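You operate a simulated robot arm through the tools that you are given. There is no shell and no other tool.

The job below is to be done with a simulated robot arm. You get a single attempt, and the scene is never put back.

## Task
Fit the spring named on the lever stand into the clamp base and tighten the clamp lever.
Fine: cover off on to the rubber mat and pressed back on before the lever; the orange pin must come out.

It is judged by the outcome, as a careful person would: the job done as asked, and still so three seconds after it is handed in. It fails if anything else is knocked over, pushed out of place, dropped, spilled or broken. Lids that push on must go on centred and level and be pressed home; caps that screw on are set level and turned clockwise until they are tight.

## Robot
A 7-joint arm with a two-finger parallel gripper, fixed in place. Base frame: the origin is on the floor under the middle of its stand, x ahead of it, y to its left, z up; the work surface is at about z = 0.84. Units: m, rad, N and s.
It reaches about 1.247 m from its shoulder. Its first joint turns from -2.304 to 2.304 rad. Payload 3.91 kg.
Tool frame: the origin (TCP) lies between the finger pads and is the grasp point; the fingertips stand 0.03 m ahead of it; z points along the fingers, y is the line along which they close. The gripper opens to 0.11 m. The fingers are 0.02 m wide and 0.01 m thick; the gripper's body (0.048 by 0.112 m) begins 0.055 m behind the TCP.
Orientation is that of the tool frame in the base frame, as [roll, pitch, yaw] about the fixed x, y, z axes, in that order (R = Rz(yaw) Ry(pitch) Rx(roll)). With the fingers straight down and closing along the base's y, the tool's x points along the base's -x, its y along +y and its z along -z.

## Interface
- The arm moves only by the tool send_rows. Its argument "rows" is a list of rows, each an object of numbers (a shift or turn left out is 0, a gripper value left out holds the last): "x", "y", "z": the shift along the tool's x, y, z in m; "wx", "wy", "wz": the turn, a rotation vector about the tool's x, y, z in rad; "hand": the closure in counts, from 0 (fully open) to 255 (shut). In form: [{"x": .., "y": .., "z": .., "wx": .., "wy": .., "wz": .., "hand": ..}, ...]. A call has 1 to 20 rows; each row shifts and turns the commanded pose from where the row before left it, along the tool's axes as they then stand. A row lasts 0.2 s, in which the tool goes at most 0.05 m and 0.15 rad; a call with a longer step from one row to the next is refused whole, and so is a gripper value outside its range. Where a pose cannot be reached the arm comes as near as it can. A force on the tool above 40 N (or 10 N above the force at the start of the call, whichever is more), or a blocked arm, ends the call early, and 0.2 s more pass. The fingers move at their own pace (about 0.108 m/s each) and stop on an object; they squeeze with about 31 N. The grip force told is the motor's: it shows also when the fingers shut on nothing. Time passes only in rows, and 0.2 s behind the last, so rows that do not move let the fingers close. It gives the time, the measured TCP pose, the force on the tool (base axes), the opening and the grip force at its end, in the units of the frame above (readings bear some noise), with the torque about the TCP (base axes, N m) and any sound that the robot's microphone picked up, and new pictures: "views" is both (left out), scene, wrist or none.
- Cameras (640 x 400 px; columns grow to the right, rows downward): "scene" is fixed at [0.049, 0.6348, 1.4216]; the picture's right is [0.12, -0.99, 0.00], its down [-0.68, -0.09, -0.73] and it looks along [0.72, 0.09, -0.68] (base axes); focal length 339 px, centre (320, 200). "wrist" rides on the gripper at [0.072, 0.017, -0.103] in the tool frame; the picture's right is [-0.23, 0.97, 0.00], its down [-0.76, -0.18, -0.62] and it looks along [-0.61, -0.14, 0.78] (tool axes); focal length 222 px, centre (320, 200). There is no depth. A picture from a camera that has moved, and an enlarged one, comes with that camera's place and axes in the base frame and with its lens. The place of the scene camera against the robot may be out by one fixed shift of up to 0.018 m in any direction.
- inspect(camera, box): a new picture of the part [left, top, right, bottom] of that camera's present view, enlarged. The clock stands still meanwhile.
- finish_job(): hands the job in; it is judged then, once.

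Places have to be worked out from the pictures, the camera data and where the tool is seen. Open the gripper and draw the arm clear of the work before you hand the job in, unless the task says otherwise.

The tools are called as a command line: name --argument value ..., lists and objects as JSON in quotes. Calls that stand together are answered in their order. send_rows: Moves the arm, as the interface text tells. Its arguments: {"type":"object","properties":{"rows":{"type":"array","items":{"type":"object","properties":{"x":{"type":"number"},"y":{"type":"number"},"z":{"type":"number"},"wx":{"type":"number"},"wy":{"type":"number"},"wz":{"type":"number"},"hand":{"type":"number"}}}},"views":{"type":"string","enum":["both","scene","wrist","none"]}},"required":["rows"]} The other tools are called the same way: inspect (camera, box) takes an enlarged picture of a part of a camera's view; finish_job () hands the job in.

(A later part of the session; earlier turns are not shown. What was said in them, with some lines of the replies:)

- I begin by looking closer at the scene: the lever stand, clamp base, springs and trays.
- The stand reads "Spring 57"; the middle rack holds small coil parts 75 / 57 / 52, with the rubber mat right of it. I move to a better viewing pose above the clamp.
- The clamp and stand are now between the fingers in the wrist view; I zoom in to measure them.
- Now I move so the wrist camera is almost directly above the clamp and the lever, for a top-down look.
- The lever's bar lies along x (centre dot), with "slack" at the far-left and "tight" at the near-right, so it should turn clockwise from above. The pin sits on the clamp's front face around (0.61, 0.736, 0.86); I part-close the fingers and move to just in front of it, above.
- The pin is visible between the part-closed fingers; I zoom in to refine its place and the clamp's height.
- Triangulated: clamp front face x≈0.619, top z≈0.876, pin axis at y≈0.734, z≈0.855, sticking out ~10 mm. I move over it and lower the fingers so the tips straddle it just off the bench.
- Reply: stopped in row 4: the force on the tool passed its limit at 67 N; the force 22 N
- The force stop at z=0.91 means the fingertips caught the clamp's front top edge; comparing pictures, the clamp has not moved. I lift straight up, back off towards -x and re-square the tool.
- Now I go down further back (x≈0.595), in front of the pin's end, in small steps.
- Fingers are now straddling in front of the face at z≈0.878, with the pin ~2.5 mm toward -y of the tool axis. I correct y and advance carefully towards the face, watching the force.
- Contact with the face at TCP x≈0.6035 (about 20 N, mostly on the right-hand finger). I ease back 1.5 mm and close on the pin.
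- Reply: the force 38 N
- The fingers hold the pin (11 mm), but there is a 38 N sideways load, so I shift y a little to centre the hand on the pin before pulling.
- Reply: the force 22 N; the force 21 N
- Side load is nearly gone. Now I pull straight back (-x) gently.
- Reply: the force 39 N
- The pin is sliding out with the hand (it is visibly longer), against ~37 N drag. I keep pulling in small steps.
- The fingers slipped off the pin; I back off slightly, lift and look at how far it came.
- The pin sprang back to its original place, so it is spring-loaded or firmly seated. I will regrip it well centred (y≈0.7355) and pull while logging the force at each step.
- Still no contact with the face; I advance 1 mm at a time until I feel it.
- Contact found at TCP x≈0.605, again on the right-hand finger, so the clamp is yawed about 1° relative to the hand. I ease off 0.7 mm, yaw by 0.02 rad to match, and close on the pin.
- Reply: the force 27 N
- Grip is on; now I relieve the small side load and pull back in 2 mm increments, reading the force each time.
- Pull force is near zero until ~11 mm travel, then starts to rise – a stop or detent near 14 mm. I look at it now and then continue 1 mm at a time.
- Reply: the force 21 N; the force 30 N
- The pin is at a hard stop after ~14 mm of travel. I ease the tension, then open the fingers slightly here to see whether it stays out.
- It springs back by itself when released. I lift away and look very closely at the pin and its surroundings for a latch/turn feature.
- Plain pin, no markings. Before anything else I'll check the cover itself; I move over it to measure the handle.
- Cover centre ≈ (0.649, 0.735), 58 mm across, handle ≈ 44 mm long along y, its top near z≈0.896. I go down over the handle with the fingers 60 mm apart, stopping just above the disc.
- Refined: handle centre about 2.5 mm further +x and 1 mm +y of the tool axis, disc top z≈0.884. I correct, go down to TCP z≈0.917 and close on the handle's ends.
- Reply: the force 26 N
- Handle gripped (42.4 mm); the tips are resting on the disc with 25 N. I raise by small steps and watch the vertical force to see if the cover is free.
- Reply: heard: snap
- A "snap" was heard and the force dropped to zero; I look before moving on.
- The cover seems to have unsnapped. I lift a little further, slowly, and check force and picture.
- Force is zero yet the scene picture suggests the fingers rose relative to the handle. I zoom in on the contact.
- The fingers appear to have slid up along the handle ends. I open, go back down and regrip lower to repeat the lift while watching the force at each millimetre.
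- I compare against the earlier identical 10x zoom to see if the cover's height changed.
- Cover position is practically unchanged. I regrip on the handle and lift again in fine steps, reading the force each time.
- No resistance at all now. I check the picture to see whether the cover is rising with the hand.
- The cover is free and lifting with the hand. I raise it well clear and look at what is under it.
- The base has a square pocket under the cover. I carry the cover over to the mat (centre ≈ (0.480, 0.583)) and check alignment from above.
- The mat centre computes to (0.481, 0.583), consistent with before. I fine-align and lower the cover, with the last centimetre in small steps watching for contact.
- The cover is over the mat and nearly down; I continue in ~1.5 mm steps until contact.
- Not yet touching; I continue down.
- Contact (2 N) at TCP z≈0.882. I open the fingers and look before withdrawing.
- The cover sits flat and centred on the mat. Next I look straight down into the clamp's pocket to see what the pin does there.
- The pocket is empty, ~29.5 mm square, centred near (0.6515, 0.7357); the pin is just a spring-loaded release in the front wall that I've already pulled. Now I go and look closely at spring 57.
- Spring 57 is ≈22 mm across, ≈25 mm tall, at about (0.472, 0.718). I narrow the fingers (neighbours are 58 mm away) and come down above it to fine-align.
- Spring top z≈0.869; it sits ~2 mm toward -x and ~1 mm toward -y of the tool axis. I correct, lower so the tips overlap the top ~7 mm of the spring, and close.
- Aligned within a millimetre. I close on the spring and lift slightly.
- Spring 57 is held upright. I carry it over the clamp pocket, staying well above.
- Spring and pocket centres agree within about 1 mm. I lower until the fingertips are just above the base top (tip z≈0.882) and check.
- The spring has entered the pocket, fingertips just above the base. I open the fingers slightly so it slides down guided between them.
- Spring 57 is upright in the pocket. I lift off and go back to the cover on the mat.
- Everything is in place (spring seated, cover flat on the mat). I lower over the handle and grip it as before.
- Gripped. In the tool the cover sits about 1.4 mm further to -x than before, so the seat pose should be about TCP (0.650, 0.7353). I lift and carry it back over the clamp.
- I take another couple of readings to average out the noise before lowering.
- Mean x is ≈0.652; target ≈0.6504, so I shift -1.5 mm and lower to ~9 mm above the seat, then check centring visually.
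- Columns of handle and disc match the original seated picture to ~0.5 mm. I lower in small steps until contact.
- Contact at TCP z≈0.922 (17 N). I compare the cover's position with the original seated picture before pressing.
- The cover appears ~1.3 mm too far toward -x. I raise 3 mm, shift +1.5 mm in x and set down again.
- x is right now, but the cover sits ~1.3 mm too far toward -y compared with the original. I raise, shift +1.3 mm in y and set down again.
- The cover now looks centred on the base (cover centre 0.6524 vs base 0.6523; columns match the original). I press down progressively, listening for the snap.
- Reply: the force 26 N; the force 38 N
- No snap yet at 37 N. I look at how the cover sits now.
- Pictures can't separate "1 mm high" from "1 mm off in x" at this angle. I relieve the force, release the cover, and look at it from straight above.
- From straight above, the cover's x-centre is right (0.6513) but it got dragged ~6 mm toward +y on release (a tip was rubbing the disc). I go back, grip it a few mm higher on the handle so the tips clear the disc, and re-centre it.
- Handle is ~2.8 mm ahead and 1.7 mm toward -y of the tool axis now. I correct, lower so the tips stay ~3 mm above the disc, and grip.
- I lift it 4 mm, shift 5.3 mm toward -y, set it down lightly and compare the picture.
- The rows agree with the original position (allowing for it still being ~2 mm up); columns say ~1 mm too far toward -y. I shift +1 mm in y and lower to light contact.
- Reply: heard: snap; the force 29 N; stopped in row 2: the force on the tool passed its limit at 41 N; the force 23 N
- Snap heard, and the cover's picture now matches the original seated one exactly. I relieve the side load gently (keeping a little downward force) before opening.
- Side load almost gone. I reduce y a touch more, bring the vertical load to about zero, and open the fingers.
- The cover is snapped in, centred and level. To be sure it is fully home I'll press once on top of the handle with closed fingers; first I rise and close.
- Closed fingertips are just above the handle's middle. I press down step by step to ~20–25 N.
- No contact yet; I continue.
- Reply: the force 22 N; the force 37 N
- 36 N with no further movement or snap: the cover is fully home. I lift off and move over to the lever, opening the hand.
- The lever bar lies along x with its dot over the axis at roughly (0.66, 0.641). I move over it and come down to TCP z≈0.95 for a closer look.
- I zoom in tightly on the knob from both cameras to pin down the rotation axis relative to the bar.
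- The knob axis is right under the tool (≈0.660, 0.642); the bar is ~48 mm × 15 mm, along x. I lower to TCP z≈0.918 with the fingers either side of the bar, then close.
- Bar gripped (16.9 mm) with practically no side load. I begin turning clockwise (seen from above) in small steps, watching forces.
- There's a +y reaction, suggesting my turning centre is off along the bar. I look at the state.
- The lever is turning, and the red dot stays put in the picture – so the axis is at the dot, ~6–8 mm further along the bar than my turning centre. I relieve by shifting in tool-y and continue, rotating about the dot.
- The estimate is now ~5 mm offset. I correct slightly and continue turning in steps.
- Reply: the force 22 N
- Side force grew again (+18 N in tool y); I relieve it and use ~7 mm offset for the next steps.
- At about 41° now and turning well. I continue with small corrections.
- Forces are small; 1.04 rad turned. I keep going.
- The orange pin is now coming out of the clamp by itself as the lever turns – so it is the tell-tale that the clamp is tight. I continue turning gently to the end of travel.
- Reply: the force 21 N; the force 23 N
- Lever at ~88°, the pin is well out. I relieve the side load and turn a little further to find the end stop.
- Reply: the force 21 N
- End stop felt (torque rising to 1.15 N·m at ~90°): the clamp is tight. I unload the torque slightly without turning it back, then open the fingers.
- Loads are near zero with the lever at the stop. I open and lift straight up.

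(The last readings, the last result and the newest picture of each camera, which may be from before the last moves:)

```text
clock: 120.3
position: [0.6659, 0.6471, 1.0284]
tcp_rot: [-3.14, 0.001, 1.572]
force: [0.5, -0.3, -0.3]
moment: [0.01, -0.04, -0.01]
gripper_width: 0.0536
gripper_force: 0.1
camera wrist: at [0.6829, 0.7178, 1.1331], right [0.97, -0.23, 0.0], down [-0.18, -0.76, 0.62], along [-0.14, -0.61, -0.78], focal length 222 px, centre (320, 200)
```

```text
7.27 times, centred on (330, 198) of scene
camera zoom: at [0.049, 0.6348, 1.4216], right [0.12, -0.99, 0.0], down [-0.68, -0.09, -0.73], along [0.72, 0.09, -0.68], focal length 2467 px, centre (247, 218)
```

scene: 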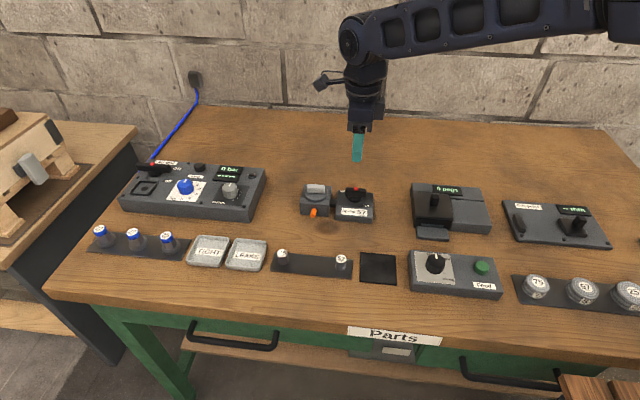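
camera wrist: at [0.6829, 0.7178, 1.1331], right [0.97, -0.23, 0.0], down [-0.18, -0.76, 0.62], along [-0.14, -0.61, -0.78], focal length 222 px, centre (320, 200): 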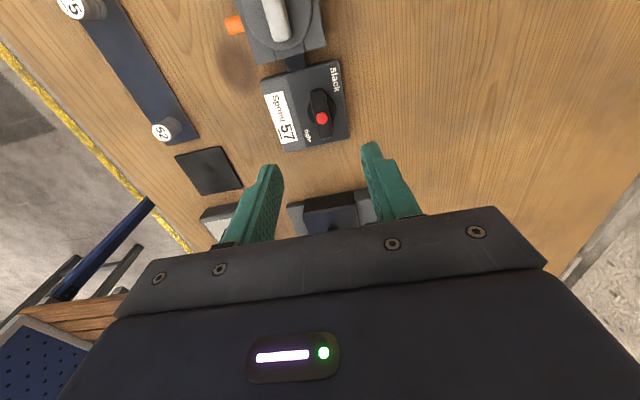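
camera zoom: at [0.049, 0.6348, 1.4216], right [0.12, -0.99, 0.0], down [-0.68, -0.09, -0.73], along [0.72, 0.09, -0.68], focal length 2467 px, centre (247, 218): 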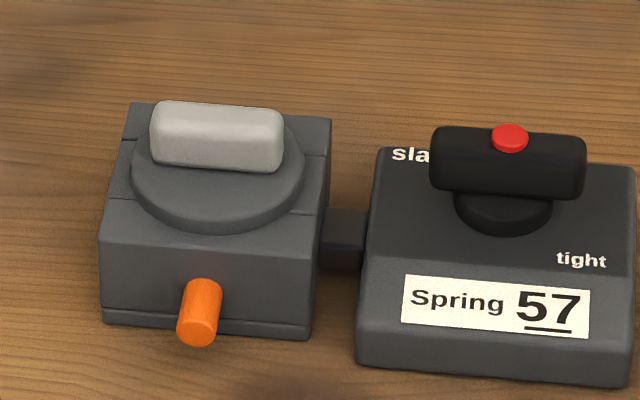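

The lever stays at "tight", the orange pin stands out, and the cover is level. I retract up and back, open the gripper, and wait to confirm everything holds.

send_rows --rows '[{"z": -0.04}, {"z": -0.04}, {"z": -0.04}, {"y": -0.04}, {"y": -0.04}, {"y": -0.04}, {"y": -0.04, "hand": 0}, {"y": -0.04}, {}, {}, {}, {}, {}, {}, {}, {}]' --views "both"

inspect --camera "scene" --box '[290, 170, 370, 225]'

inspect --camera "scene" --box '[180, 220, 420, 310]'

```text
clock: 123.7
position: [0.4634, 0.6472, 1.1485]
tcp_rot: [-3.14, 0.001, 1.571]
force: [-0.2, 0.0, 0.6]
moment: [-0.03, 0.01, 0.01]
gripper_width: 0.1102
gripper_force: 0.1
camera wrist: at [0.4812, 0.7185, 1.2523], right [0.97, -0.23, 0.0], down [-0.18, -0.76, 0.62], along [-0.14, -0.61, -0.78], focal length 222 px, centre (320, 200)
```

scene: 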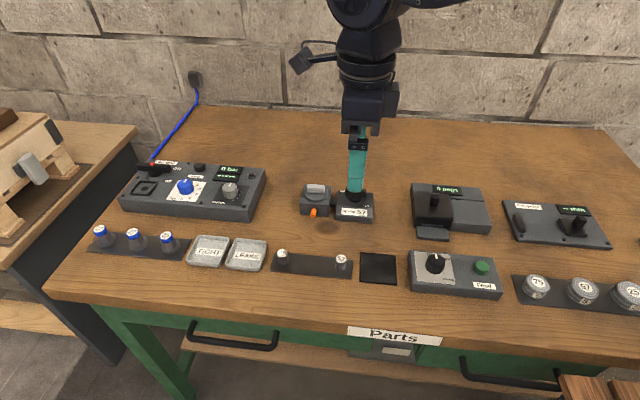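
wrist: 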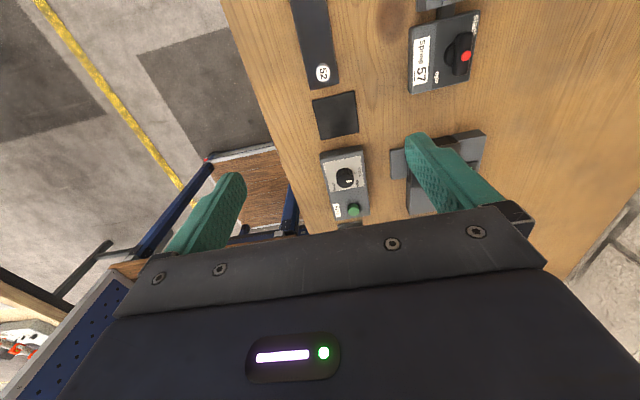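

```text
7.27 times, centred on (330, 198) of scene
camera zoom: at [0.049, 0.6348, 1.4216], right [0.12, -0.99, 0.0], down [-0.68, -0.09, -0.73], along [0.72, 0.09, -0.68], focal length 2467 px, centre (247, 218)
```

zoom: 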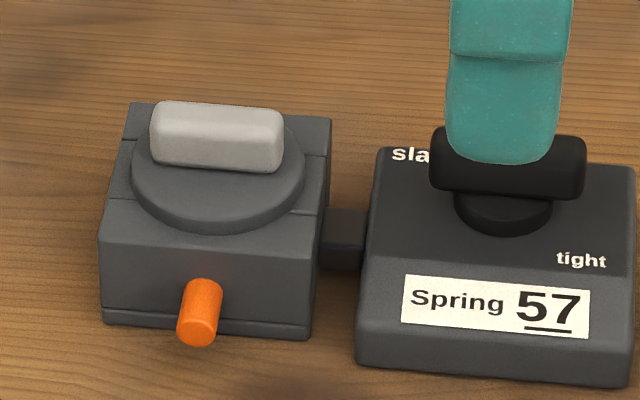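

```text
2.67 times, centred on (300, 265) of scene
camera zoom: at [0.049, 0.6348, 1.4216], right [0.12, -0.99, 0.0], down [-0.68, -0.09, -0.73], along [0.72, 0.09, -0.68], focal length 905 px, centre (373, 27)
```

zoom: 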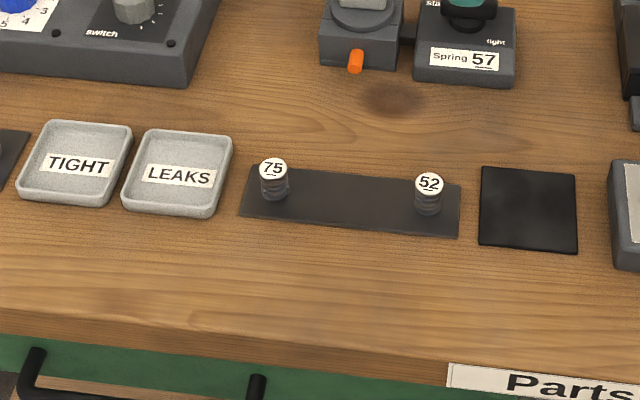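

More than 3 s after release, the picture is unchanged: spring 57 is in the clamp, the cover is snapped home and level, and the lever is at tight. The orange pin is out, the mat and the other springs are where they were, and the hand is open and clear. I hand the job in.

finish_job

```text
The job is handed in.
```

I fitted spring 57 into the clamp base, pressed the cover back on and turned the lever to tight. I've handed the job in; the judging result hasn't come back.

- **Cover:** it came off onto the rubber mat. It went back on with an audible snap, and a 36 N push on top afterwards moved it no further. It needed re-centring once, because a fingertip dragged it about 6 mm sideways on the first try.
- **Spring:** 57 went in upright. It dropped about 14 mm into the pocket at the end, because the fingers don't fit inside it.
- **Lever:** I turned it clockwise about 90° until it hit its stop. It stayed there after I let go.
- **Orange pin:** I pulled it by hand twice at the start, but it sprang back each time. It came out on its own as the lever tightened, and it was still out more than three seconds after I let go of the lever.

Early on, the fingertips hit the clamp's front edge and the force peaked at 67 N. Before-and-after pictures showed the clamp hadn't moved. Springs 75 and 52 and the mat are where they were, and the gripper is open and clear of the work.
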